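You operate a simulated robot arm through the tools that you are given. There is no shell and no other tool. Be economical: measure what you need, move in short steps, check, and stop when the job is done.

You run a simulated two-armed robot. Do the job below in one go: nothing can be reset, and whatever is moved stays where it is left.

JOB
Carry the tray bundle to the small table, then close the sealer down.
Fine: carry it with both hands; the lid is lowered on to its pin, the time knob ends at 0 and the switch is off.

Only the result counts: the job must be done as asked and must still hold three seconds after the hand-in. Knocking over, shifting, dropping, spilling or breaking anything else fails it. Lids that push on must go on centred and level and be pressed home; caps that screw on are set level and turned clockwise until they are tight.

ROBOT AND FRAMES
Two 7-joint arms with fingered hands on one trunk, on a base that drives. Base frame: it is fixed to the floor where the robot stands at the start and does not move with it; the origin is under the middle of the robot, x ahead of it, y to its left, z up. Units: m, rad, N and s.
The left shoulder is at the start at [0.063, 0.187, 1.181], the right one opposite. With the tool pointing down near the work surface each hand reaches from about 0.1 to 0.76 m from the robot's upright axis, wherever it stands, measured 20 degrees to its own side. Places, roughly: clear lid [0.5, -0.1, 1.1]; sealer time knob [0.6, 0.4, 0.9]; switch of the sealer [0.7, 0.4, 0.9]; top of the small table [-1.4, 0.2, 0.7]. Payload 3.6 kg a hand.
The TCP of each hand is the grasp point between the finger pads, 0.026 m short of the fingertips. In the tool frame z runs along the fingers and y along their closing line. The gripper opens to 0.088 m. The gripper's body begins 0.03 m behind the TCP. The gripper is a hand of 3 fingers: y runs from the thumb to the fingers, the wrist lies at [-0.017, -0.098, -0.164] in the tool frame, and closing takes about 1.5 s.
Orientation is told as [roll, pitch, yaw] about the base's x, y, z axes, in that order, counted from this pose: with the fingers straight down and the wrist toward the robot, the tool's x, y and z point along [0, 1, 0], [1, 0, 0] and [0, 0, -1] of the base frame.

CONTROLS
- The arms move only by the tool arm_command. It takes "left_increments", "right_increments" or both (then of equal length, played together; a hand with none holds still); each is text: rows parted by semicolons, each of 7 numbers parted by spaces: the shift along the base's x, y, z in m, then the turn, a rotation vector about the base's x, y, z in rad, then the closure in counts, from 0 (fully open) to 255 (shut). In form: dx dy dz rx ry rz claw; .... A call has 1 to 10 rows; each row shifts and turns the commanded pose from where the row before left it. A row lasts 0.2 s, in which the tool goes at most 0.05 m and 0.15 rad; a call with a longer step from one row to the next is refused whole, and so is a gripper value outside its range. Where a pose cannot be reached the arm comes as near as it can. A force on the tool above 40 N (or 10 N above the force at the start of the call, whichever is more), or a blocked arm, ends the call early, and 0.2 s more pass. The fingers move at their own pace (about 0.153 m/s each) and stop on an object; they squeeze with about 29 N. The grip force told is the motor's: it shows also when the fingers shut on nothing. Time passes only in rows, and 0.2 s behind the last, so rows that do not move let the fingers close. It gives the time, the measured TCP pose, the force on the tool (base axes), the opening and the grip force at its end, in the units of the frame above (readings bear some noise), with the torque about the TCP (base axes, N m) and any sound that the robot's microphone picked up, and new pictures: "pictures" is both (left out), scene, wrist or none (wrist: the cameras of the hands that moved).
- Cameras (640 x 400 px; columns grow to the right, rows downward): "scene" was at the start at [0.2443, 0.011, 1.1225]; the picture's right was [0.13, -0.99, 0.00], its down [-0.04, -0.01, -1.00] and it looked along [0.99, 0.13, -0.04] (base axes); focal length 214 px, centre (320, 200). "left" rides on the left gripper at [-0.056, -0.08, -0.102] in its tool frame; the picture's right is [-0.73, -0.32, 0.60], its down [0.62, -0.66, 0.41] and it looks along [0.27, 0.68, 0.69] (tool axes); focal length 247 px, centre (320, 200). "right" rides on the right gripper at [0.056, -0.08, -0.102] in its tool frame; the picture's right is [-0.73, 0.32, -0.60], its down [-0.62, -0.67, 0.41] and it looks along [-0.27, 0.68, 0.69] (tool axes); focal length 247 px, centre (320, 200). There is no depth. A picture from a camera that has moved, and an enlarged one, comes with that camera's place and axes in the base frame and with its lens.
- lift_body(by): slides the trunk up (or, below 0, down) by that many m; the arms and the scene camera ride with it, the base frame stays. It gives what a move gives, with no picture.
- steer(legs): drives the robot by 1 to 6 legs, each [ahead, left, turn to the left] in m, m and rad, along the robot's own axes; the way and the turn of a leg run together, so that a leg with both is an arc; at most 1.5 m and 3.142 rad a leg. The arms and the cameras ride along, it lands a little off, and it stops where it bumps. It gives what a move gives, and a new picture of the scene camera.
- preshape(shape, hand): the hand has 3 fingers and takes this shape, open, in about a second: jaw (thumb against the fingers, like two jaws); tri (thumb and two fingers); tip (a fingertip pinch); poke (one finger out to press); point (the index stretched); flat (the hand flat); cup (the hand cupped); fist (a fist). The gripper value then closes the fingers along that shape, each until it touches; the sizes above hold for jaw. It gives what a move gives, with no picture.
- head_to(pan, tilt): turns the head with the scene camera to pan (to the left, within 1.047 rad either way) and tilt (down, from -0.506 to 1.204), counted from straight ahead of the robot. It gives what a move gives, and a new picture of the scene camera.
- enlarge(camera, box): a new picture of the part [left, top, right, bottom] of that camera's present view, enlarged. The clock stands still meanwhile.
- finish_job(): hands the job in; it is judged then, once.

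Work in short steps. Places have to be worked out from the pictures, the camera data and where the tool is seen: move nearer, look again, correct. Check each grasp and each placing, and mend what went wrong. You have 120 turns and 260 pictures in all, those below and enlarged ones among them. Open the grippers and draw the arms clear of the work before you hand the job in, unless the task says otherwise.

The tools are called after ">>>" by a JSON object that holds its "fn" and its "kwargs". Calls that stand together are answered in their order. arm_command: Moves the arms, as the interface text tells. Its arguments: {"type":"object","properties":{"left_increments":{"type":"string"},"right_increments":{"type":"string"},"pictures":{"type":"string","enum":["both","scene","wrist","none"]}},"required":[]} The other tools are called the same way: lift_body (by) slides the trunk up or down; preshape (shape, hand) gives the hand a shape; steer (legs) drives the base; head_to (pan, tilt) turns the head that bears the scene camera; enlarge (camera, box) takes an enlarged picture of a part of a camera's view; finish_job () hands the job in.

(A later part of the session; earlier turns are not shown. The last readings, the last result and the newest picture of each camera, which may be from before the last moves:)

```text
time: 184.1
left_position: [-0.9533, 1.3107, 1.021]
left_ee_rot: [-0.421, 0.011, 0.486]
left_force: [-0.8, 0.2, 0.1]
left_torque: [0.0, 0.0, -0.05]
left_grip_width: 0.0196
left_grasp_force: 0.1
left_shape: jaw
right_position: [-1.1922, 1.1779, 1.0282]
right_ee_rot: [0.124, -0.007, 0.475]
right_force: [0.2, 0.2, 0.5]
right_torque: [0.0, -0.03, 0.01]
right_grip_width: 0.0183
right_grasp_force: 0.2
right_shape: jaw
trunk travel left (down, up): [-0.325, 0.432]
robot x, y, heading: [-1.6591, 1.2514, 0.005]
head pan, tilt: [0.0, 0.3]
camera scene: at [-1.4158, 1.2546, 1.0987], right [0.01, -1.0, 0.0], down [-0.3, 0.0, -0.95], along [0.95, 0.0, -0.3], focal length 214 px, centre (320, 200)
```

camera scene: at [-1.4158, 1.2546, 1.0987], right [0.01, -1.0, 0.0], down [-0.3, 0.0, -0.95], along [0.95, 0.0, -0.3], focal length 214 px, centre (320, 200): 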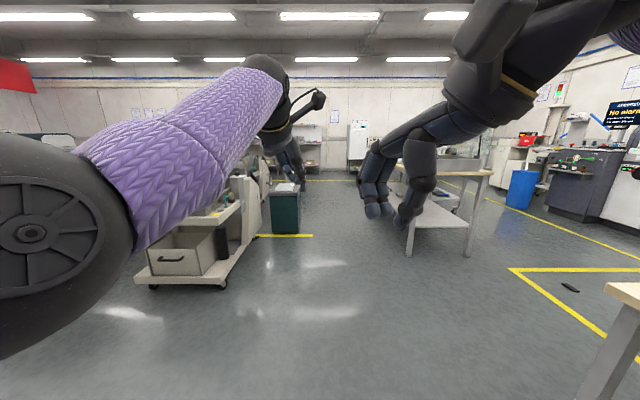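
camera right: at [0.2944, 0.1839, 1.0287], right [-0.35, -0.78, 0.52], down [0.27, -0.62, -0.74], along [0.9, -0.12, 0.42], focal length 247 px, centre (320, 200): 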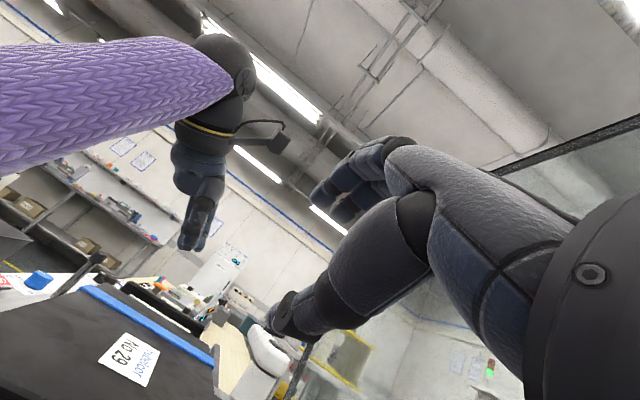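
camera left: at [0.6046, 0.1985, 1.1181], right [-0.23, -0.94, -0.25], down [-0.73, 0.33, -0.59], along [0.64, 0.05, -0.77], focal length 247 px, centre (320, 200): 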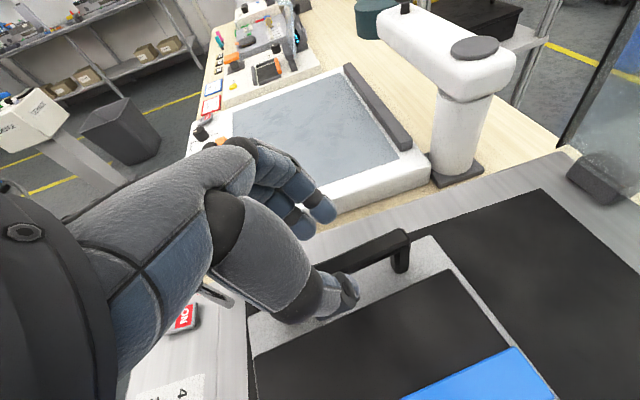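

The way is free. I drive back to the sealer front, stopping at (−0.36, 0.28) first, then up to the bench.

>>> {"fn": "steer", "kwargs": {"legs": [[1.27, 0, 0], [0, -0.96, 0]]}}

>>> {"fn": "arm_command", "kwargs": {"left_increments": "-0.02 0.02 0.03 0.1 0 -0.12 0;-0.02 0.02 0.03 0.1 0 -0.12 0;-0.02 0.02 0.03 0.1 0 -0.12 0;-0.02 0.02 0.03 0.1 0 -0.12 0;-0.02 0.02 0.03 0 0 0 0", "right_increments": "-0.01 0 0.03 -0.06 0 -0.12 0;-0.01 0 0.03 -0.06 0 -0.12 0;-0.01 0 0.03 0 0 -0.12 0;-0.01 0 0.03 0 0 -0.12 0;0 0 0.03 0 0 0 0", "pictures": "none"}}

>>> {"fn": "steer", "kwargs": {"legs": [[0.36, 0, 0]]}}

>>> {"fn": "head_to", "kwargs": {"pan": 0.15, "tilt": 0.6}}

```text
time: 195.1
left_position: [0.2938, 0.3043, 1.0212]
left_ee_rot: [-0.42, 0.011, 0.448]
left_force: [-0.8, -0.2, 0.7]
left_torque: [0.0, -0.01, 0.02]
left_grip_width: 0.0195
left_grasp_force: 0.0
left_shape: jaw
right_position: [0.0486, 0.1787, 1.0279]
right_ee_rot: [0.123, -0.008, 0.441]
right_force: [-1.1, 0.8, 1.2]
right_torque: [0.0, 0.01, -0.03]
right_grip_width: 0.0181
right_grasp_force: 0.0
right_shape: jaw
trunk travel left (down, up): [-0.325, 0.432]
robot x, y, heading: [-0.4186, 0.2753, -0.028]
head pan, tilt: [0.0, 0.3]
camera scene: at [-0.1703, 0.2645, 1.0988], right [-0.03, -1.0, 0.0], down [-0.3, 0.01, -0.96], along [0.95, -0.03, -0.3], focal length 214 px, centre (320, 200)
```

scene: 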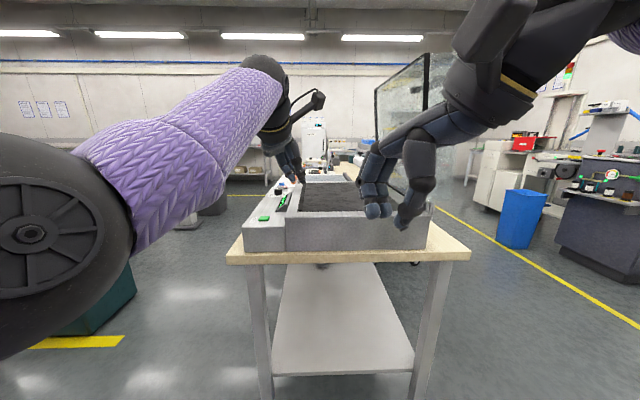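

```text
refused: row 1 steps farther than a row can; nothing moved
```

```text
time: 197.5
left_position: [0.6456, 0.2962, 1.0227]
left_ee_rot: [-0.422, 0.009, 0.454]
left_force: [0.1, -0.1, -0.2]
left_torque: [0.01, 0.0, 0.01]
left_grip_width: 0.0194
left_grasp_force: 0.1
left_shape: jaw
right_position: [0.3976, 0.1719, 1.0274]
right_ee_rot: [0.122, -0.005, 0.454]
right_force: [-0.3, -0.2, -0.9]
right_torque: [0.03, -0.02, -0.01]
right_grip_width: 0.018
right_grasp_force: 0.0
right_shape: jaw
trunk travel left (down, up): [-0.325, 0.432]
robot x, y, heading: [-0.0625, 0.2649, -0.027]
head pan, tilt: [0.0, 0.3]
stopped in leg 1: the robot was blocked; the commanded pose is now the measured one
camera scene: at [0.1812, 0.2554, 1.0993], right [-0.03, -1.0, 0.0], down [-0.29, 0.01, -0.96], along [0.96, -0.03, -0.29], focal length 214 px, centre (320, 200)
```

scene: 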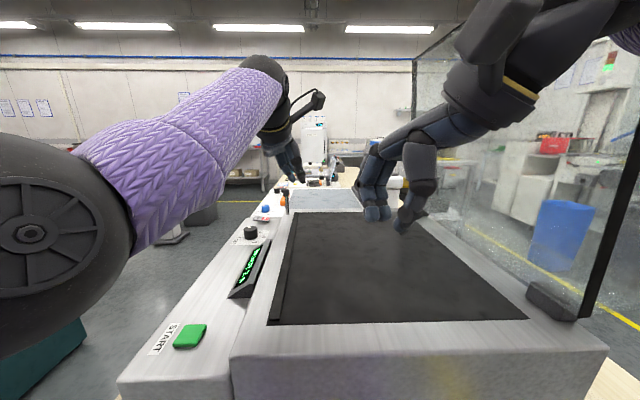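

```text
time: 198.3
left_position: [0.646, 0.2962, 1.0225]
left_ee_rot: [-0.423, 0.011, 0.455]
left_force: [0.1, 0.2, -0.2]
left_torque: [0.03, -0.02, -0.02]
left_grip_width: 0.0194
left_grasp_force: 0.0
left_shape: jaw
right_position: [0.3974, 0.1711, 1.0278]
right_ee_rot: [0.121, -0.005, 0.453]
right_force: [-0.2, 0.5, 0.5]
right_torque: [-0.04, 0.01, 0.03]
right_grip_width: 0.018
right_grasp_force: 0.1
right_shape: jaw
trunk travel left (down, up): [-0.325, 0.432]
robot x, y, heading: [-0.0667, 0.2654, -0.026]
head pan, tilt: [0.15, 0.6]
camera scene: at [0.1754, 0.2688, 1.0719], right [0.12, -0.99, 0.0], down [-0.56, -0.07, -0.83], along [0.82, 0.1, -0.56], focal length 214 px, centre (320, 200)
```

scene: 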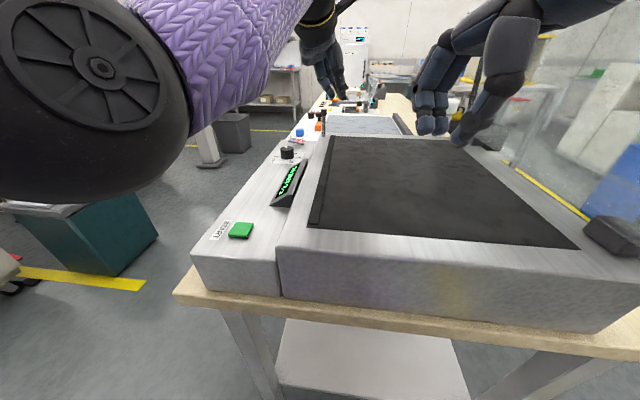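

The base was blocked slightly early; something touched. I back off 8 cm and inspect pin, lid and hands.

>>> {"fn": "steer", "kwargs": {"legs": [[-0.08, 0, 0]]}}

>>> {"fn": "enlarge", "kwargs": {"camera": "left", "box": [0, 0, 640, 400]}}

>>> {"fn": "enlarge", "kwargs": {"camera": "right", "box": [0, 0, 640, 400]}}

```text
time: 199.3
left_position: [0.5668, 0.2986, 1.0222]
left_ee_rot: [-0.423, 0.011, 0.453]
left_force: [-0.9, -0.4, 0.9]
left_torque: [-0.02, -0.02, -0.02]
left_grip_width: 0.0195
left_grasp_force: 0.0
left_shape: jaw
right_position: [0.318, 0.1746, 1.0275]
right_ee_rot: [0.122, -0.005, 0.453]
right_force: [0.4, -0.6, -0.3]
right_torque: [0.0, 0.0, -0.05]
right_grip_width: 0.0181
right_grasp_force: 0.2
right_shape: jaw
trunk travel left (down, up): [-0.325, 0.432]
robot x, y, heading: [-0.1472, 0.2704, -0.027]
head pan, tilt: [0.15, 0.6]
camera scene: at [0.0964, 0.2713, 1.0717], right [0.12, -0.99, 0.0], down [-0.56, -0.07, -0.83], along [0.82, 0.1, -0.56], focal length 214 px, centre (320, 200)
```

scene: 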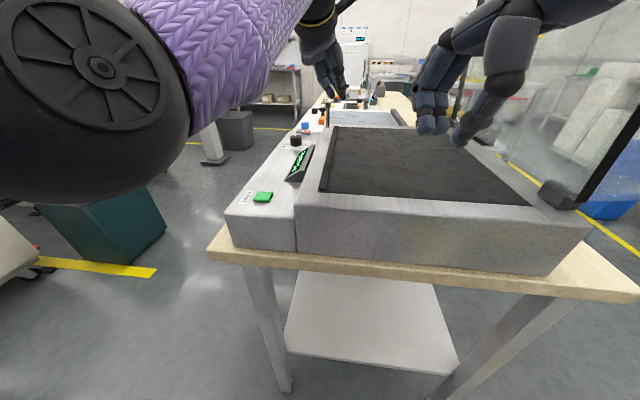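

```text
1.00 times, centred on (320, 200) of left (not enlarged: the box is as wide or as high as the picture)
camera zoom: at [0.498, 0.255, 1.1377], right [0.11, -0.96, -0.24], down [-0.78, 0.07, -0.62], along [0.62, 0.26, -0.74], focal length 247 px, centre (320, 200)
```

zoom: 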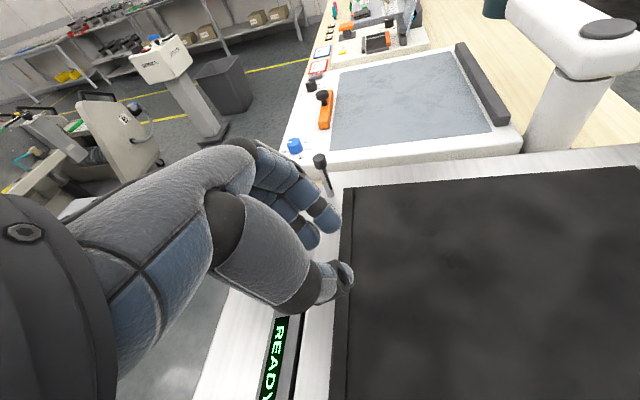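

```text
1.00 times, centred on (320, 200) of right (not enlarged: the box is as wide or as high as the picture)
camera zoom: at [0.2283, 0.1784, 1.1343], right [0.64, -0.58, 0.51], down [-0.35, -0.8, -0.49], along [0.69, 0.13, -0.71], focal length 247 px, centre (320, 200)
```

zoom: 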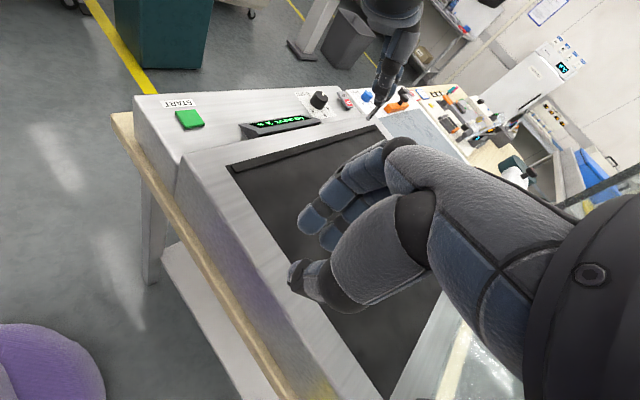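

Nothing moved; the pin is upright and the bench is where it was. From about x=−0.08 the left arm reaches the knob anyway. I roll up 5 cm, unroll the left wrist, open it, and zoom on the knob and switch.

>>> {"fn": "steer", "kwargs": {"legs": [[0.05, 0, 0]]}}

>>> {"fn": "arm_command", "kwargs": {"left_increments": "-0.03 0.01 0.02 0.05 0 -0.1 0;-0.03 0.015 0.02 0.1 0 -0.1 0;-0.02 0.015 0.02 0.1 0 -0.1 0;-0.02 0.015 0.02 0.1 0 -0.1 0;-0.02 0.02 0.02 0.06 0 -0.05 0;0 0 0 0 0 0 0", "pictures": "wrist"}}

>>> {"fn": "head_to", "kwargs": {"pan": 0.2, "tilt": 0.4}}

>>> {"fn": "enlarge", "kwargs": {"camera": "scene", "box": [250, 120, 410, 220]}}

```text
time: 200.3
left_position: [0.6188, 0.2994, 1.0204]
left_ee_rot: [-0.421, 0.012, 0.455]
left_force: [0.5, -0.7, -0.5]
left_torque: [-0.02, 0.0, -0.01]
left_grip_width: 0.0194
left_grasp_force: 0.0
left_shape: jaw
right_position: [0.3718, 0.1728, 1.027]
right_ee_rot: [0.123, -0.003, 0.453]
right_force: [-0.2, -0.2, -0.1]
right_torque: [0.01, -0.01, 0.03]
right_grip_width: 0.0183
right_grasp_force: 0.0
right_shape: jaw
trunk travel left (down, up): [-0.325, 0.432]
robot x, y, heading: [-0.0952, 0.2604, -0.03]
head pan, tilt: [0.15, 0.6]
camera scene: at [0.1495, 0.2701, 1.0708], right [0.12, -0.99, 0.0], down [-0.56, -0.07, -0.82], along [0.82, 0.1, -0.57], focal length 214 px, centre (320, 200)
```

scene: 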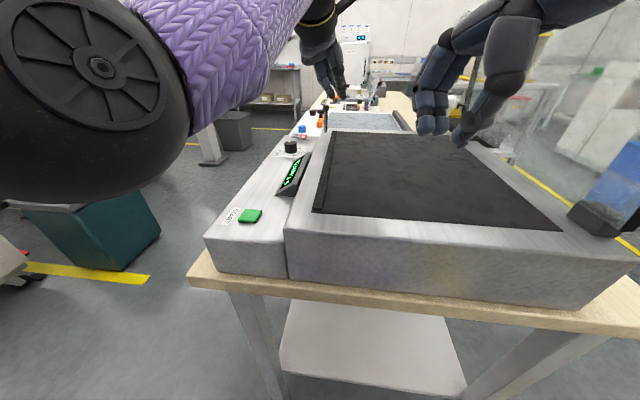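

```text
time: 201.7
left_position: [0.4978, 0.3725, 1.1221]
left_ee_rot: [-0.021, -0.068, -0.014]
left_force: [-0.4, -0.2, -0.7]
left_torque: [0.01, 0.01, 0.02]
left_grip_width: 0.0881
left_grasp_force: 0.0
left_shape: jaw
right_position: [0.3709, 0.1738, 1.0256]
right_ee_rot: [0.124, -0.004, 0.453]
right_force: [0.2, 0.6, 0.9]
right_torque: [-0.03, -0.03, 0.01]
right_grip_width: 0.0182
right_grasp_force: 0.1
right_shape: jaw
trunk travel left (down, up): [-0.325, 0.432]
robot x, y, heading: [-0.0918, 0.2635, -0.029]
head pan, tilt: [0.15, 0.6]
camera left: at [0.4086, 0.3192, 1.2183], right [-0.29, -0.74, -0.6], down [-0.63, 0.62, -0.47], along [0.72, 0.24, -0.65], focal length 247 px, centre (320, 200)
```

left: 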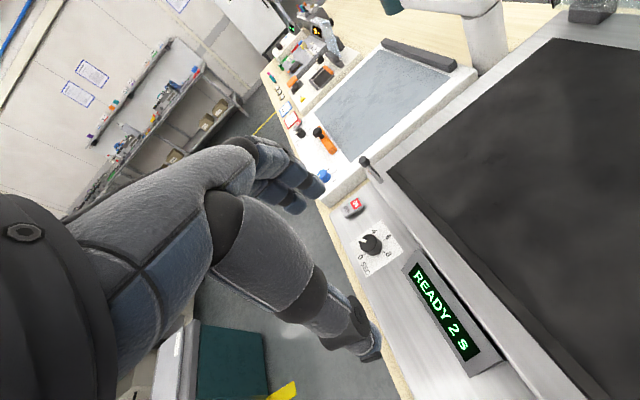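

```text
time: 202.4
left_position: [0.4979, 0.3732, 1.1223]
left_ee_rot: [-0.022, -0.068, -0.011]
left_force: [-0.2, 0.5, -0.2]
left_torque: [-0.03, 0.01, 0.01]
left_grip_width: 0.0877
left_grasp_force: 0.0
left_shape: jaw
right_position: [0.3703, 0.1734, 1.0253]
right_ee_rot: [0.125, -0.004, 0.454]
right_force: [0.6, -0.2, 0.9]
right_torque: [0.03, 0.02, -0.01]
right_grip_width: 0.0181
right_grasp_force: 0.2
right_shape: jaw
trunk travel left (down, up): [-0.325, 0.432]
robot x, y, heading: [-0.0927, 0.2669, -0.025]
head pan, tilt: [0.201, 0.4]
camera scene: at [0.1513, 0.2753, 1.0895], right [0.17, -0.98, 0.0], down [-0.38, -0.07, -0.92], along [0.91, 0.16, -0.39], focal length 214 px, centre (320, 200)
```

scene: 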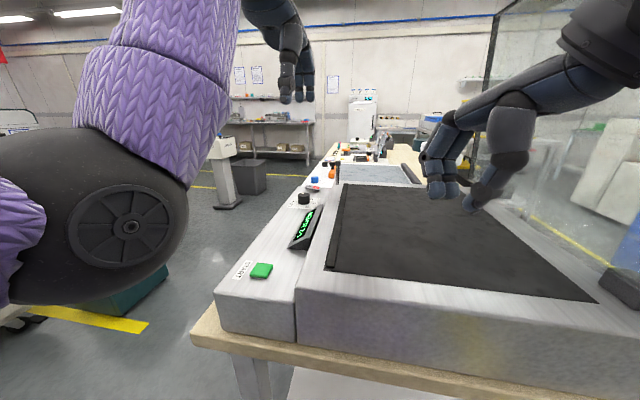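

```text
4.00 times, centred on (330, 170) of scene
camera zoom: at [0.1513, 0.2753, 1.0895], right [0.17, -0.98, 0.0], down [-0.38, -0.07, -0.92], along [0.91, 0.16, -0.39], focal length 858 px, centre (280, 320)
```

zoom: 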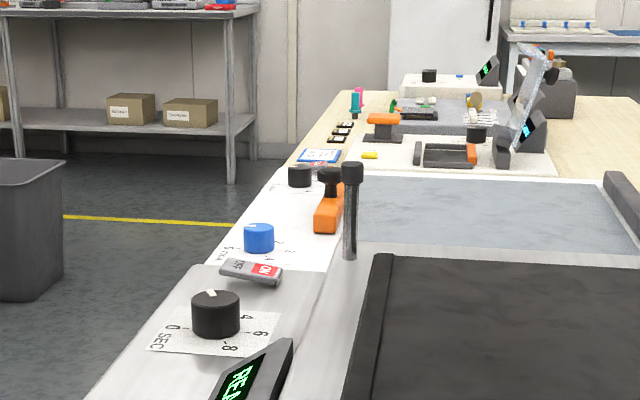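

>>> {"fn": "enlarge", "kwargs": {"camera": "left", "box": [330, 180, 430, 280]}}

```text
4.00 times, centred on (380, 230) of left
camera zoom: at [0.4089, 0.3191, 1.218], right [-0.29, -0.74, -0.6], down [-0.63, 0.62, -0.47], along [0.72, 0.24, -0.65], focal length 988 px, centre (80, 80)
```

zoom: 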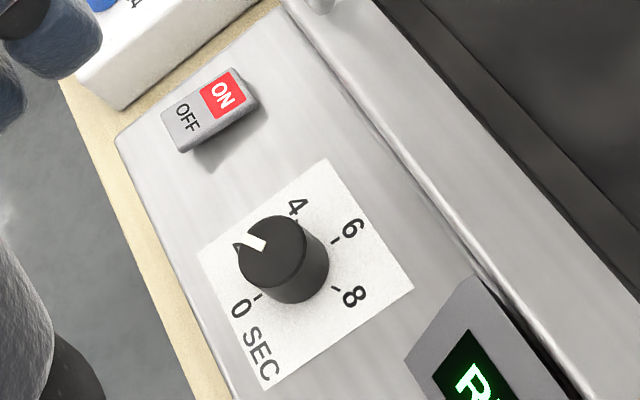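

Scale: 0 points to base +y (90°), then 2, 4, 6, 8 clockwise; the pointer is at 2 (~30°), so it needs +60° counter-clockwise. Knob centre ≈(0.612,0.393). I bring the left hand above it at yaw −0.55.

>>> {"fn": "arm_command", "kwargs": {"left_increments": "0.02 0.003 -0.01 0.02 0.06 0 0;0.02 0.003 -0.015 0 0 -0.14 0;0.02 0.003 -0.015 0 0 -0.14 0;0.02 0.003 -0.015 0 0 -0.14 0;0.02 0.003 -0.015 0 0 -0.12 0;0.014 0.003 -0.015 0 0 0 0;0 0 -0.015 0 0 0 0;0 0 0 0 0 0 0", "pictures": "wrist"}}

>>> {"fn": "enlarge", "kwargs": {"camera": "scene", "box": [250, 120, 410, 220]}}

```text
time: 204.2
left_position: [0.6122, 0.3906, 1.0206]
left_ee_rot: [-0.002, -0.007, -0.551]
left_force: [0.1, 0.3, 0.9]
left_torque: [0.01, -0.01, -0.02]
left_grip_width: 0.0877
left_grasp_force: 0.1
left_shape: jaw
right_position: [0.3716, 0.1727, 1.0263]
right_ee_rot: [0.124, -0.004, 0.453]
right_force: [0.2, -0.3, 0.8]
right_torque: [-0.04, 0.0, -0.01]
right_grip_width: 0.0182
right_grasp_force: 0.0
right_shape: jaw
trunk travel left (down, up): [-0.325, 0.432]
robot x, y, heading: [-0.0941, 0.2637, -0.028]
head pan, tilt: [0.201, 0.4]
camera left: at [0.5116, 0.3846, 1.1216], right [-0.65, -0.46, -0.6], down [-0.24, 0.88, -0.42], along [0.72, -0.13, -0.68], focal length 247 px, centre (320, 200)
```

left: 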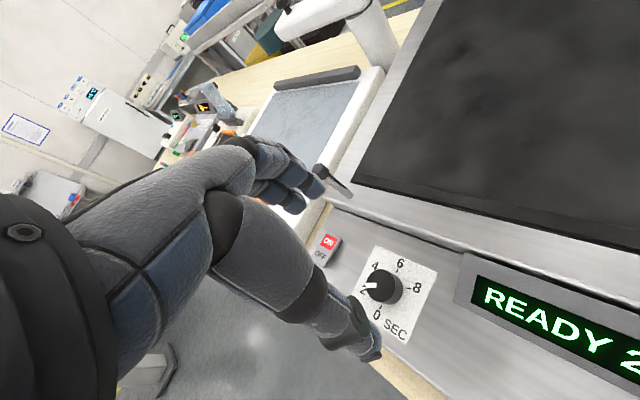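

```text
4.00 times, centred on (330, 170) of scene
camera zoom: at [0.1512, 0.2753, 1.0896], right [0.17, -0.98, 0.0], down [-0.38, -0.07, -0.92], along [0.91, 0.16, -0.39], focal length 858 px, centre (280, 320)
```

zoom: 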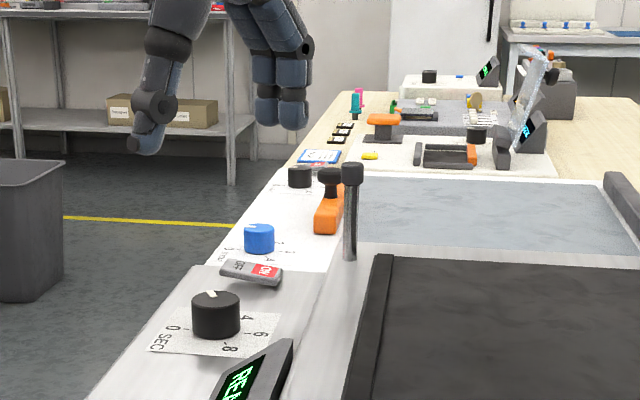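

Two views agree: knob top centre (0.616,0.396,0.9025), diameter ≈28 mm. I descend around it with a 50 mm opening.

>>> {"fn": "arm_command", "kwargs": {"left_increments": "0.004 0.0055 -0.02 0 0 0 110;0 0 -0.025 0 0 0 110;0 0 -0.025 0 0 0 110;0 0 -0.02 0 0 0 110;0 0 -0.008 0 0 0 110;0 0 0 0 0 0 110", "pictures": "wrist"}}

>>> {"fn": "enlarge", "kwargs": {"camera": "scene", "box": [250, 140, 370, 215]}}

```text
time: 205.6
left_position: [0.6149, 0.3965, 0.9228]
left_ee_rot: [-0.005, -0.008, -0.554]
left_force: [0.7, -0.4, -0.5]
left_torque: [0.0, -0.01, 0.0]
left_grip_width: 0.0504
left_grasp_force: 0.1
left_shape: jaw
right_position: [0.3713, 0.1744, 1.0262]
right_ee_rot: [0.124, -0.002, 0.454]
right_force: [0.1, -0.4, 0.1]
right_torque: [0.02, 0.01, -0.03]
right_grip_width: 0.018
right_grasp_force: 0.0
right_shape: jaw
trunk travel left (down, up): [-0.325, 0.432]
robot x, y, heading: [-0.0943, 0.2656, -0.027]
head pan, tilt: [0.201, 0.4]
camera left: at [0.5155, 0.3901, 1.0236], right [-0.65, -0.46, -0.6], down [-0.24, 0.88, -0.42], along [0.72, -0.13, -0.68], focal length 247 px, centre (320, 200)
```

left: 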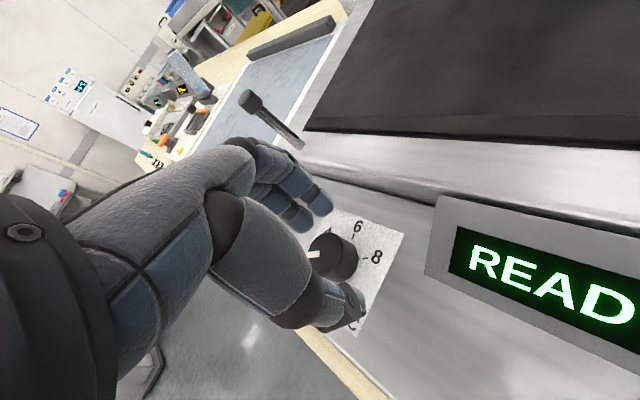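

```text
5.33 times, centred on (310, 178) of scene
camera zoom: at [0.1513, 0.2753, 1.0896], right [0.17, -0.98, 0.0], down [-0.38, -0.07, -0.92], along [0.91, 0.16, -0.39], focal length 1144 px, centre (373, 320)
```

zoom: 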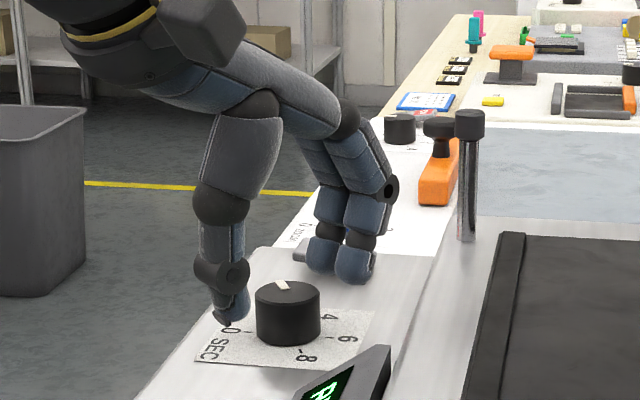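

Centred on the knob. I lower 8 mm more, close, and check the grip.

>>> {"fn": "arm_command", "kwargs": {"left_increments": "0 0 -0.004 0 0 0 110;0 0 -0.004 0 0 0 140;0 0 0 0 0 0 200;0 0 0 0 0 0 255;0 0 0 0 0 0 255;0 0 0 0 0 0 255;0 0 0 0 0 0 255", "pictures": "wrist"}}

```text
time: 207.2
left_position: [0.6175, 0.3956, 0.9157]
left_ee_rot: [0.0, -0.013, -0.551]
left_force: [16.2, -2.9, 10.4]
left_torque: [-0.05, -0.4, -0.12]
left_grip_width: 0.0196
left_grasp_force: 28.8
left_shape: jaw
right_position: [0.3722, 0.1729, 1.0257]
right_ee_rot: [0.124, -0.003, 0.455]
right_force: [0.1, -1.2, 0.5]
right_torque: [0.02, 0.01, -0.01]
right_grip_width: 0.0181
right_grasp_force: 0.0
right_shape: jaw
trunk travel left (down, up): [-0.325, 0.432]
robot x, y, heading: [-0.0927, 0.2605, -0.029]
head pan, tilt: [0.201, 0.4]
camera left: at [0.5168, 0.3896, 1.0159], right [-0.65, -0.46, -0.6], down [-0.23, 0.88, -0.42], along [0.72, -0.13, -0.68], focal length 247 px, centre (320, 200)
```

left: 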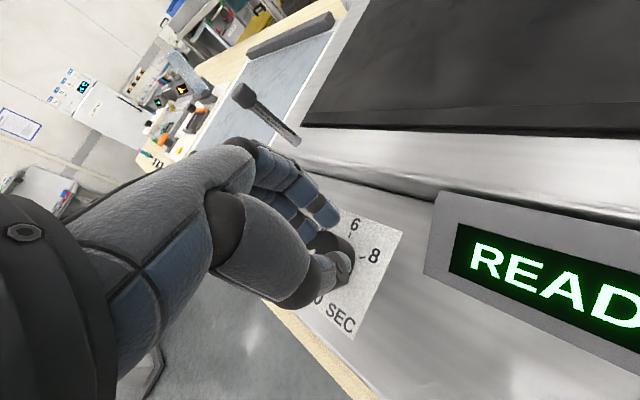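

Gripped. I relieve the 16 N side load by shifting +3 mm in x, then turn counter-clockwise by ~1.05 rad.

>>> {"fn": "arm_command", "kwargs": {"left_increments": "0.003 0 0 0 0 0 255;0 0 0 0 0 0.13 255;0 0 0 0 0 0.13 255;0 0 0 0 0 0.13 255;0 0 0 0 0 0.13 255;0 0 0 0 0 0 255", "pictures": "wrist"}}

>>> {"fn": "enlarge", "kwargs": {"camera": "scene", "box": [250, 140, 370, 260]}}

```text
time: 208.6
left_position: [0.6202, 0.3975, 0.9152]
left_ee_rot: [-0.002, -0.011, -0.03]
left_force: [16.3, 3.1, 8.8]
left_torque: [0.05, -0.39, 0.02]
left_grip_width: 0.0202
left_grasp_force: 29.6
left_shape: jaw
right_position: [0.3705, 0.1741, 1.0251]
right_ee_rot: [0.123, -0.004, 0.454]
right_force: [0.3, 0.4, 0.4]
right_torque: [-0.01, -0.02, -0.04]
right_grip_width: 0.0179
right_grasp_force: 0.0
right_shape: jaw
trunk travel left (down, up): [-0.325, 0.432]
robot x, y, heading: [-0.0952, 0.2614, -0.029]
head pan, tilt: [0.201, 0.4]
camera left: at [0.5354, 0.3427, 1.0156], right [-0.33, -0.73, -0.6], down [-0.64, 0.64, -0.42], along [0.69, 0.24, -0.68], focal length 247 px, centre (320, 200)
```

left: 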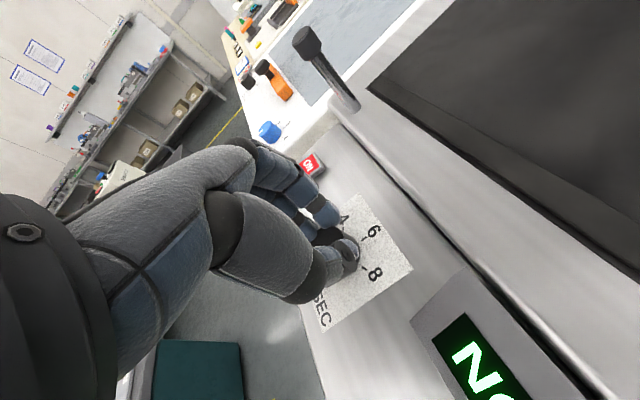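

```text
3.33 times, centred on (310, 200) of scene
camera zoom: at [0.1522, 0.2755, 1.0893], right [0.17, -0.98, 0.0], down [-0.38, -0.07, -0.92], along [0.91, 0.16, -0.39], focal length 715 px, centre (353, 200)
```

zoom: 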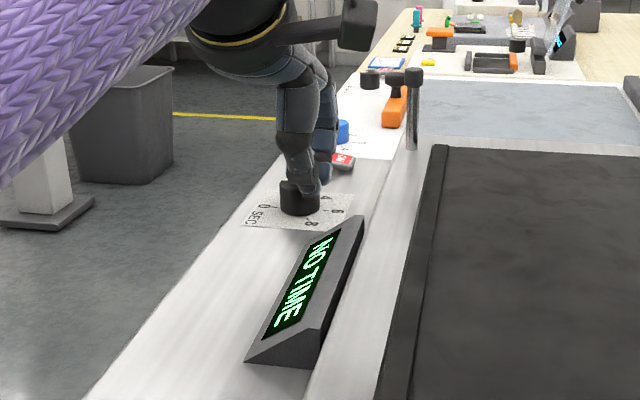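

Display already shows "NO TIME" at half way. I continue turning to reach the 0 mark.

>>> {"fn": "arm_command", "kwargs": {"left_increments": "0 0 0 0 0 0.13 255;0 0 0 0 0 0.13 255;0 0 0 0 0 0.13 255;0 0 0 0 0 0.13 255;0 0 0 0 0 0 255", "pictures": "none"}}

```text
time: 209.8
left_position: [0.6216, 0.3929, 0.9162]
left_ee_rot: [-0.008, -0.011, 0.482]
left_force: [20.8, -10.3, 7.7]
left_torque: [-0.26, -0.39, -0.71]
left_grip_width: 0.0212
left_grasp_force: 29.4
left_shape: jaw
right_position: [0.3708, 0.1723, 1.0249]
right_ee_rot: [0.126, -0.003, 0.454]
right_force: [1.4, 0.6, 1.2]
right_torque: [0.02, 0.05, -0.01]
right_grip_width: 0.0182
right_grasp_force: 0.1
right_shape: jaw
trunk travel left (down, up): [-0.325, 0.432]
robot x, y, heading: [-0.0922, 0.2649, -0.023]
head pan, tilt: [0.201, 0.4]
```

A torque of −0.7 Nm suggests the end stop at 0. I release and lift to check the pointer.

>>> {"fn": "arm_command", "kwargs": {"left_increments": "0 0 0 0 0 0 200;0 0 0 0 0 0 110;0 0 0 0 0 0 110;0 0 0 0 0 0 100;0 0 0.02 0 0 0 100;0 0 0.03 0 0 0 100;0 0 0.03 0 0 0 60;0 0.01 0.03 0 0 0 60", "pictures": "wrist"}}

>>> {"fn": "enlarge", "kwargs": {"camera": "left", "box": [260, 160, 420, 320]}}

>>> {"fn": "enlarge", "kwargs": {"camera": "scene", "box": [260, 160, 360, 260]}}

```text
time: 211.6
left_position: [0.6181, 0.407, 1.0239]
left_ee_rot: [-0.003, -0.007, 0.487]
left_force: [-0.2, -0.2, 0.2]
left_torque: [0.0, 0.02, 0.02]
left_grip_width: 0.0672
left_grasp_force: 0.0
left_shape: jaw
right_position: [0.3706, 0.1758, 1.0258]
right_ee_rot: [0.123, -0.003, 0.454]
right_force: [0.3, -0.1, 0.3]
right_torque: [0.02, -0.01, -0.02]
right_grip_width: 0.0179
right_grasp_force: 0.0
right_shape: jaw
trunk travel left (down, up): [-0.325, 0.432]
robot x, y, heading: [-0.0933, 0.2632, -0.028]
head pan, tilt: [0.201, 0.4]
camera left: at [0.572, 0.318, 1.1239], right [0.07, -0.8, -0.6], down [-0.88, 0.24, -0.42], along [0.48, 0.55, -0.68], focal length 247 px, centre (320, 200)
```

left: 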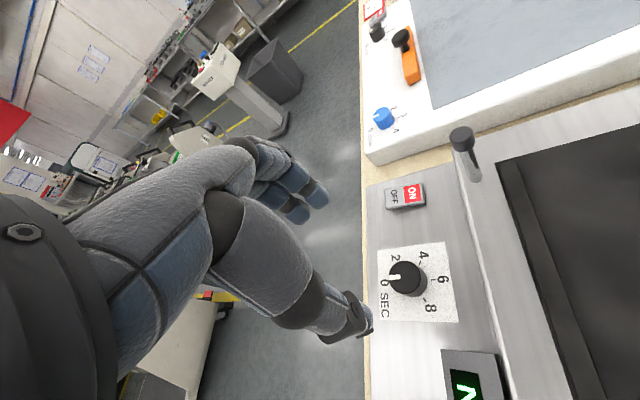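

```text
2.50 times, centred on (340, 240) of left
camera zoom: at [0.572, 0.318, 1.1239], right [0.07, -0.8, -0.6], down [-0.88, 0.24, -0.42], along [0.48, 0.55, -0.68], focal length 617 px, centre (270, 100)
```

zoom: 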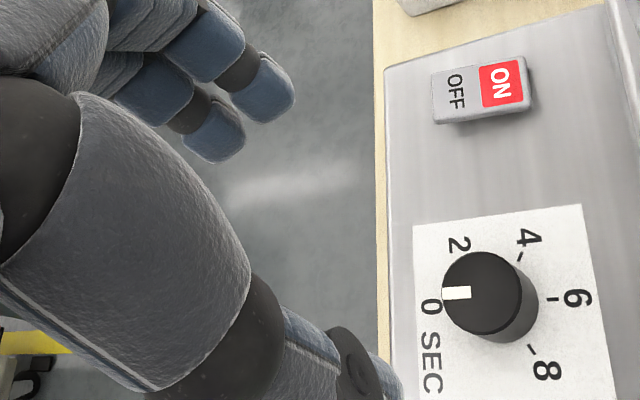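

```text
4.00 times, centred on (310, 210) of scene
camera zoom: at [0.1512, 0.2755, 1.0896], right [0.17, -0.98, 0.0], down [-0.38, -0.07, -0.92], along [0.91, 0.16, -0.39], focal length 858 px, centre (360, 160)
```

zoom: 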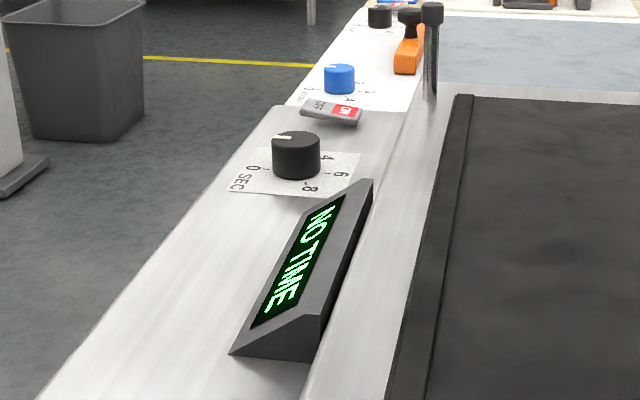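

The pointer is at 0 and the display says NO TIME. Next the switch: OFF half at ≈(0.709,0.402), ON half toward −y. I shape the left hand to poke and look at the fingertip.

>>> {"fn": "preshape", "kwargs": {"shape": "poke", "hand": "left"}}

>>> {"fn": "arm_command", "kwargs": {"left_increments": "0.01 0 0.0 0 0 -0.14 0;0.01 0 0 0 0 -0.14 0;0.01 0 0 0 0 -0.14 0;0 0 0 0 0 -0.06 0;0 0 0 0 0 0 0", "pictures": "both"}}

```text
time: 212.5
left_position: [0.619, 0.4068, 1.0227]
left_ee_rot: [-0.002, -0.007, 0.487]
left_force: [-0.6, -0.1, 0.7]
left_torque: [-0.04, 0.01, -0.01]
left_grip_width: 0.0
left_grasp_force: 0.0
left_shape: poke
right_position: [0.3709, 0.1742, 1.0254]
right_ee_rot: [0.123, -0.003, 0.454]
right_force: [-0.3, -0.1, -0.3]
right_torque: [-0.03, 0.01, -0.05]
right_grip_width: 0.018
right_grasp_force: 0.1
right_shape: jaw
trunk travel left (down, up): [-0.325, 0.432]
robot x, y, heading: [-0.0983, 0.2645, -0.031]
head pan, tilt: [0.201, 0.4]
```

```text
time: 213.7
left_position: [0.6476, 0.4077, 1.0244]
left_ee_rot: [-0.004, -0.008, 0.005]
left_force: [0.3, 0.1, -0.2]
left_torque: [0.03, -0.01, 0.02]
left_grip_width: 0.0
left_grasp_force: 0.0
left_shape: poke
right_position: [0.3704, 0.1734, 1.025]
right_ee_rot: [0.124, -0.002, 0.453]
right_force: [-0.3, 0.2, 0.0]
right_torque: [0.01, -0.01, -0.01]
right_grip_width: 0.0182
right_grasp_force: 0.1
right_shape: jaw
trunk travel left (down, up): [-0.325, 0.432]
robot x, y, heading: [-0.0945, 0.2687, -0.027]
head pan, tilt: [0.201, 0.4]
camera scene: at [0.1513, 0.2753, 1.0895], right [0.17, -0.98, 0.0], down [-0.38, -0.07, -0.92], along [0.91, 0.16, -0.39], focal length 214 px, centre (320, 200)
camera left: at [0.566, 0.3495, 1.1248], right [-0.31, -0.74, -0.6], down [-0.67, 0.62, -0.42], along [0.68, 0.27, -0.68], focal length 247 px, centre (320, 200)
```

scene: 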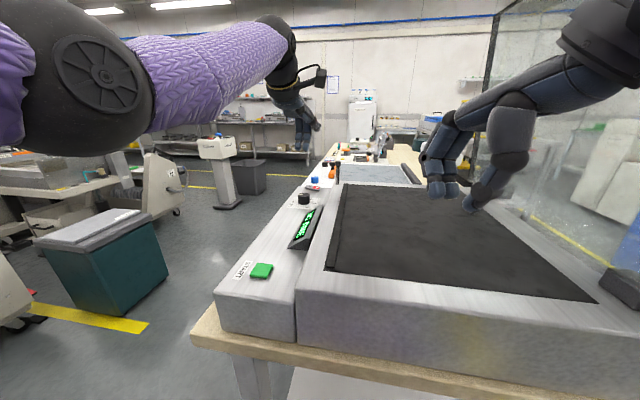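
left: 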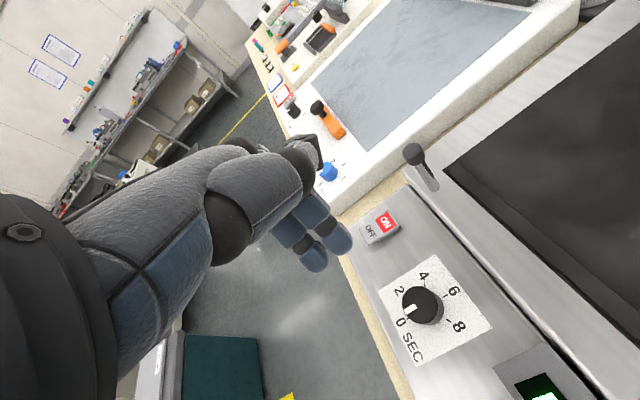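

>>> {"fn": "enlarge", "kwargs": {"camera": "scene", "box": [230, 60, 390, 220]}}

>>> {"fn": "enlarge", "kwargs": {"camera": "left", "box": [180, 110, 460, 350]}}

```text
2.50 times, centred on (310, 140) of scene
camera zoom: at [0.1513, 0.2753, 1.0895], right [0.17, -0.98, 0.0], down [-0.38, -0.07, -0.92], along [0.91, 0.16, -0.39], focal length 536 px, centre (345, 350)
```

zoom: 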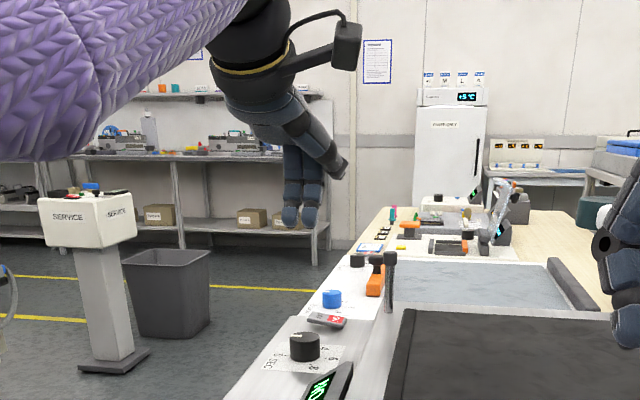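

```text
1.67 times, centred on (320, 230) of left
camera zoom: at [0.566, 0.3495, 1.1248], right [-0.31, -0.74, -0.6], down [-0.67, 0.62, -0.42], along [0.68, 0.27, -0.68], focal length 412 px, centre (320, 150)
```

zoom: 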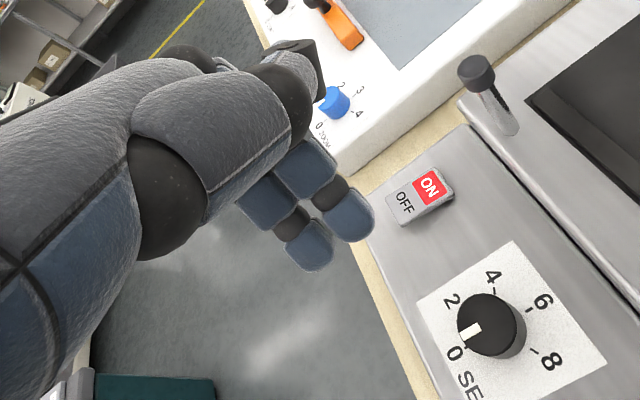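

In "poke" the two fingers hang down (tips at TCP y −0.009 and +0.012, 26 mm below) and the thumb is folded aside. I'll press the OFF half with the −y finger, the other passing beside the rocker: TCP to (0.704,0.411).

>>> {"fn": "arm_command", "kwargs": {"left_increments": "0.028 0.002 0 0 0 0 0;0.028 0.001 -0.02 0 0 0 0;0 0 -0.03 0 0 0 0;0 0 -0.02 0 0 0 0;0 0 0 0 0 0 0", "pictures": "none"}}

>>> {"fn": "enlarge", "kwargs": {"camera": "scene", "box": [260, 120, 380, 220]}}

>>> {"fn": "enlarge", "kwargs": {"camera": "left", "box": [220, 110, 460, 310]}}

```text
time: 214.9
left_position: [0.669, 0.4147, 0.9623]
left_ee_rot: [-0.001, -0.008, 0.008]
left_force: [0.3, 0.5, -0.3]
left_torque: [-0.01, 0.03, -0.03]
left_grip_width: 0.0
left_grasp_force: 0.1
left_shape: poke
left hand out of reach, approached as far as the arm can: row 1, 2
right_position: [0.3706, 0.1732, 1.0261]
right_ee_rot: [0.124, -0.004, 0.454]
right_force: [0.4, 0.5, 0.6]
right_torque: [0.01, -0.01, -0.01]
right_grip_width: 0.0181
right_grasp_force: 0.1
right_shape: jaw
trunk travel left (down, up): [-0.325, 0.432]
robot x, y, heading: [-0.0934, 0.2631, -0.026]
head pan, tilt: [0.201, 0.4]
```

```text
4.00 times, centred on (320, 170) of scene
camera zoom: at [0.1511, 0.2752, 1.0896], right [0.17, -0.98, 0.0], down [-0.38, -0.07, -0.92], along [0.91, 0.16, -0.39], focal length 858 px, centre (320, 320)
```

zoom: 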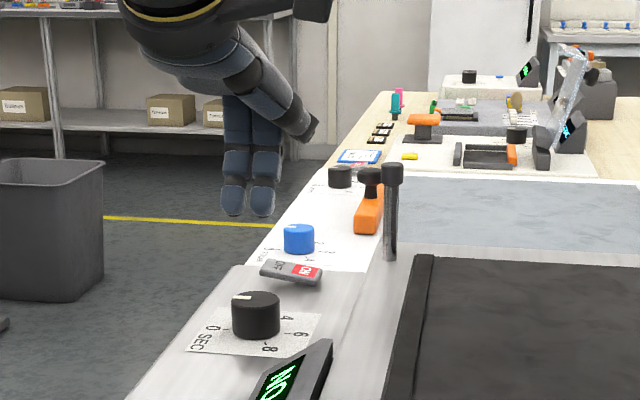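

```text
2.00 times, centred on (340, 210) of left
camera zoom: at [0.5864, 0.3566, 1.063], right [-0.31, -0.74, -0.6], down [-0.67, 0.62, -0.42], along [0.68, 0.27, -0.68], focal length 494 px, centre (280, 180)
```

zoom: 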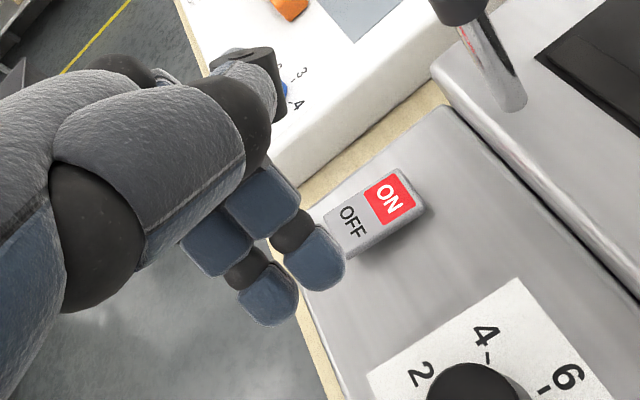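

Slightly out of reach; tilting the hand forward by 0.35 gains it. TCP target then is (0.695,0.412), tips ~9 mm further ahead.

>>> {"fn": "arm_command", "kwargs": {"left_increments": "0 0 0.01 0 -0.12 0 0;0.01 -0.001 0 0 -0.12 0 0;0.01 -0.001 0 0 -0.11 0 0;0.006 0 0 0 0 0 0;0 0 0 0 0 0 0", "pictures": "none"}}

>>> {"fn": "enlarge", "kwargs": {"camera": "scene", "box": [260, 120, 380, 220]}}

>>> {"fn": "enlarge", "kwargs": {"camera": "left", "box": [220, 110, 460, 310]}}

```text
time: 216.1
left_position: [0.7127, 0.4098, 0.9696]
left_ee_rot: [-0.007, -0.358, 0.008]
left_force: [-0.5, 0.3, -0.2]
left_torque: [0.01, 0.02, -0.01]
left_grip_width: 0.0004
left_grasp_force: 0.0
left_shape: poke
left hand out of reach, approached as far as the arm can: row 1, 2, 4
right_position: [0.3709, 0.1737, 1.0265]
right_ee_rot: [0.123, -0.004, 0.453]
right_force: [0.2, -0.5, -0.6]
right_torque: [-0.03, -0.01, 0.0]
right_grip_width: 0.0178
right_grasp_force: 0.0
right_shape: jaw
trunk travel left (down, up): [-0.325, 0.432]
robot x, y, heading: [-0.0933, 0.2685, -0.024]
head pan, tilt: [0.201, 0.4]
```

```text
4.00 times, centred on (320, 170) of scene
camera zoom: at [0.1513, 0.2753, 1.0895], right [0.17, -0.98, 0.0], down [-0.38, -0.07, -0.92], along [0.91, 0.16, -0.39], focal length 858 px, centre (320, 320)
```

zoom: 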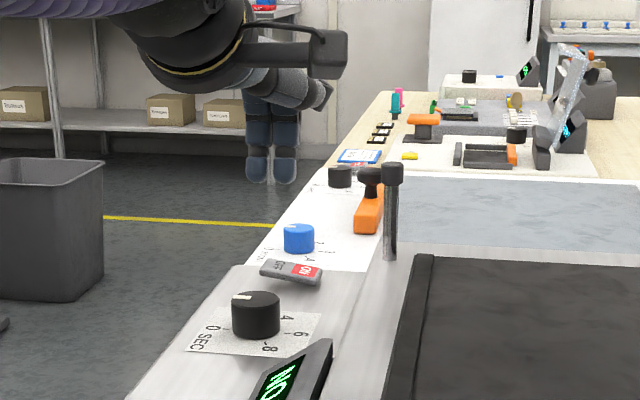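

```text
2.00 times, centred on (340, 210) of left
camera zoom: at [0.5998, 0.3524, 1.0368], right [-0.08, -0.74, -0.67], down [-0.48, 0.62, -0.62], along [0.87, 0.27, -0.41], focal length 494 px, centre (280, 180)
```

zoom: 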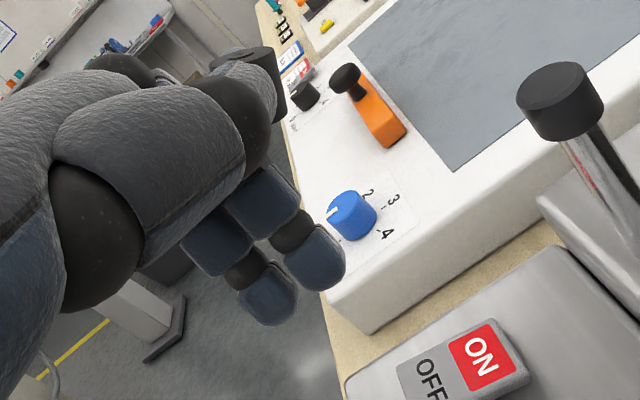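

Tip is now at ≈(0.722,0.400,0.946). I pull back 15 mm and press straight down on OFF.

>>> {"fn": "arm_command", "kwargs": {"left_increments": "-0.015 0.002 0 0 0 0 0;0 0 -0.02 0 0 0 0;0 0 -0.02 0 0 0 0;0 0 -0.01 0 0 0 0;0 0 -0.006 0 0 0 0;0 0 -0.005 0 0 0 0;0 0 0 0 0 0 0", "pictures": "none"}}

>>> {"fn": "enlarge", "kwargs": {"camera": "scene", "box": [260, 140, 380, 240]}}

>>> {"fn": "enlarge", "kwargs": {"camera": "left", "box": [220, 110, 460, 310]}}

```text
time: 217.7
left_position: [0.7022, 0.4207, 0.9103]
left_ee_rot: [-0.005, -0.358, 0.007]
left_force: [-0.2, 1.1, 5.7]
left_torque: [-0.03, -0.02, 0.0]
left_grip_width: 0.0
left_grasp_force: 0.0
left_shape: poke
left hand out of reach, approached as far as the arm can: row 1, 3, 5
right_position: [0.3698, 0.1734, 1.0269]
right_ee_rot: [0.123, -0.004, 0.454]
right_force: [0.1, 0.3, 0.4]
right_torque: [-0.02, -0.01, 0.02]
right_grip_width: 0.0178
right_grasp_force: 0.1
right_shape: jaw
trunk travel left (down, up): [-0.325, 0.432]
robot x, y, heading: [-0.0931, 0.266, -0.028]
head pan, tilt: [0.201, 0.4]
```

```text
4.00 times, centred on (320, 190) of scene
camera zoom: at [0.1508, 0.2754, 1.0898], right [0.17, -0.98, 0.0], down [-0.38, -0.07, -0.92], along [0.91, 0.16, -0.39], focal length 858 px, centre (320, 240)
```

zoom: 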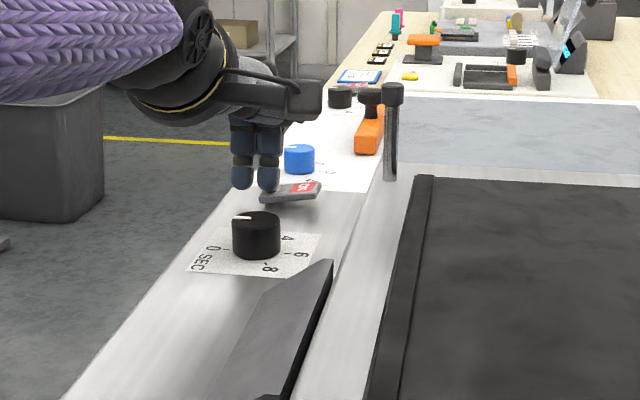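

```text
2.00 times, centred on (340, 210) of left
camera zoom: at [0.5898, 0.3632, 0.9761], right [-0.08, -0.74, -0.67], down [-0.48, 0.62, -0.62], along [0.87, 0.27, -0.41], focal length 494 px, centre (280, 180)
```

zoom: 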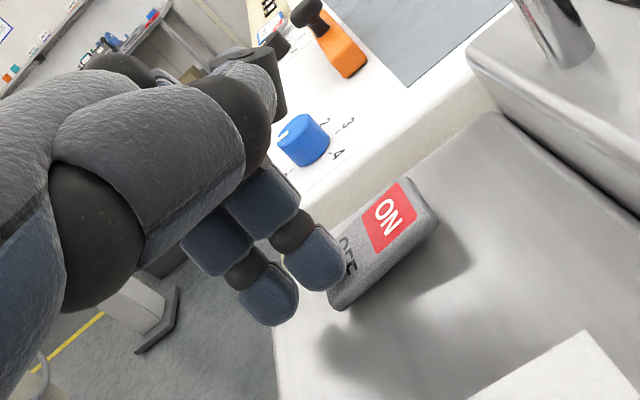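

The display went dark and the rocker tipped to OFF. I retract upward and check the knob and switch once more.

>>> {"fn": "arm_command", "kwargs": {"left_increments": "0 0 0.03 0 0 0 0;0 0 0.04 0 0 0 0;0 0 0.04 0 0 0 0;-0.03 0.02 0.02 0 0.12 0 0;-0.03 0.02 0.01 0 0.12 0 0;-0.03 0.02 0.01 0 0.11 0 0;-0.03 0 0 0 0 0 0;0 0 0 0 0 0 0", "pictures": "none"}}

>>> {"fn": "enlarge", "kwargs": {"camera": "left", "box": [320, 170, 470, 320]}}

>>> {"fn": "enlarge", "kwargs": {"camera": "scene", "box": [270, 160, 350, 220]}}

```text
time: 219.5
left_position: [0.5822, 0.4796, 1.0583]
left_ee_rot: [-0.003, -0.005, 0.006]
left_force: [-0.2, -0.8, 0.2]
left_torque: [0.01, 0.02, 0.03]
left_grip_width: 0.0002
left_grasp_force: 0.1
left_shape: poke
right_position: [0.3705, 0.174, 1.026]
right_ee_rot: [0.123, -0.004, 0.453]
right_force: [0.5, 0.5, 0.0]
right_torque: [0.05, 0.01, 0.01]
right_grip_width: 0.018
right_grasp_force: 0.1
right_shape: jaw
trunk travel left (down, up): [-0.325, 0.432]
robot x, y, heading: [-0.0905, 0.2635, -0.027]
head pan, tilt: [0.201, 0.4]
```

```text
2.67 times, centred on (395, 245) of left
camera zoom: at [0.5014, 0.4226, 1.1579], right [-0.31, -0.74, -0.6], down [-0.67, 0.62, -0.42], along [0.68, 0.27, -0.68], focal length 659 px, centre (120, 80)
```

zoom: 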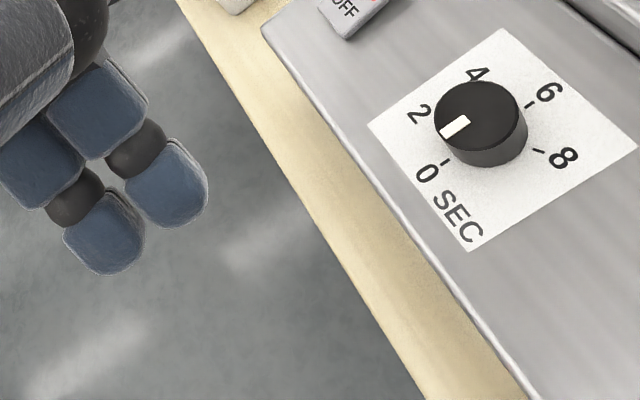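

```text
6.67 times, centred on (310, 190) of scene
camera zoom: at [0.1515, 0.2754, 1.0895], right [0.17, -0.98, 0.0], down [-0.38, -0.07, -0.92], along [0.91, 0.16, -0.39], focal length 1430 px, centre (387, 267)
```

zoom: 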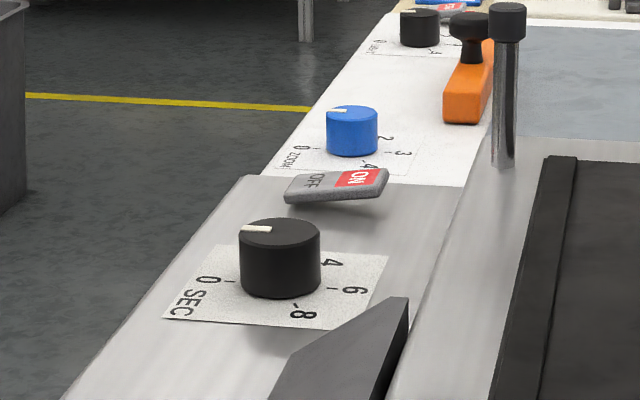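

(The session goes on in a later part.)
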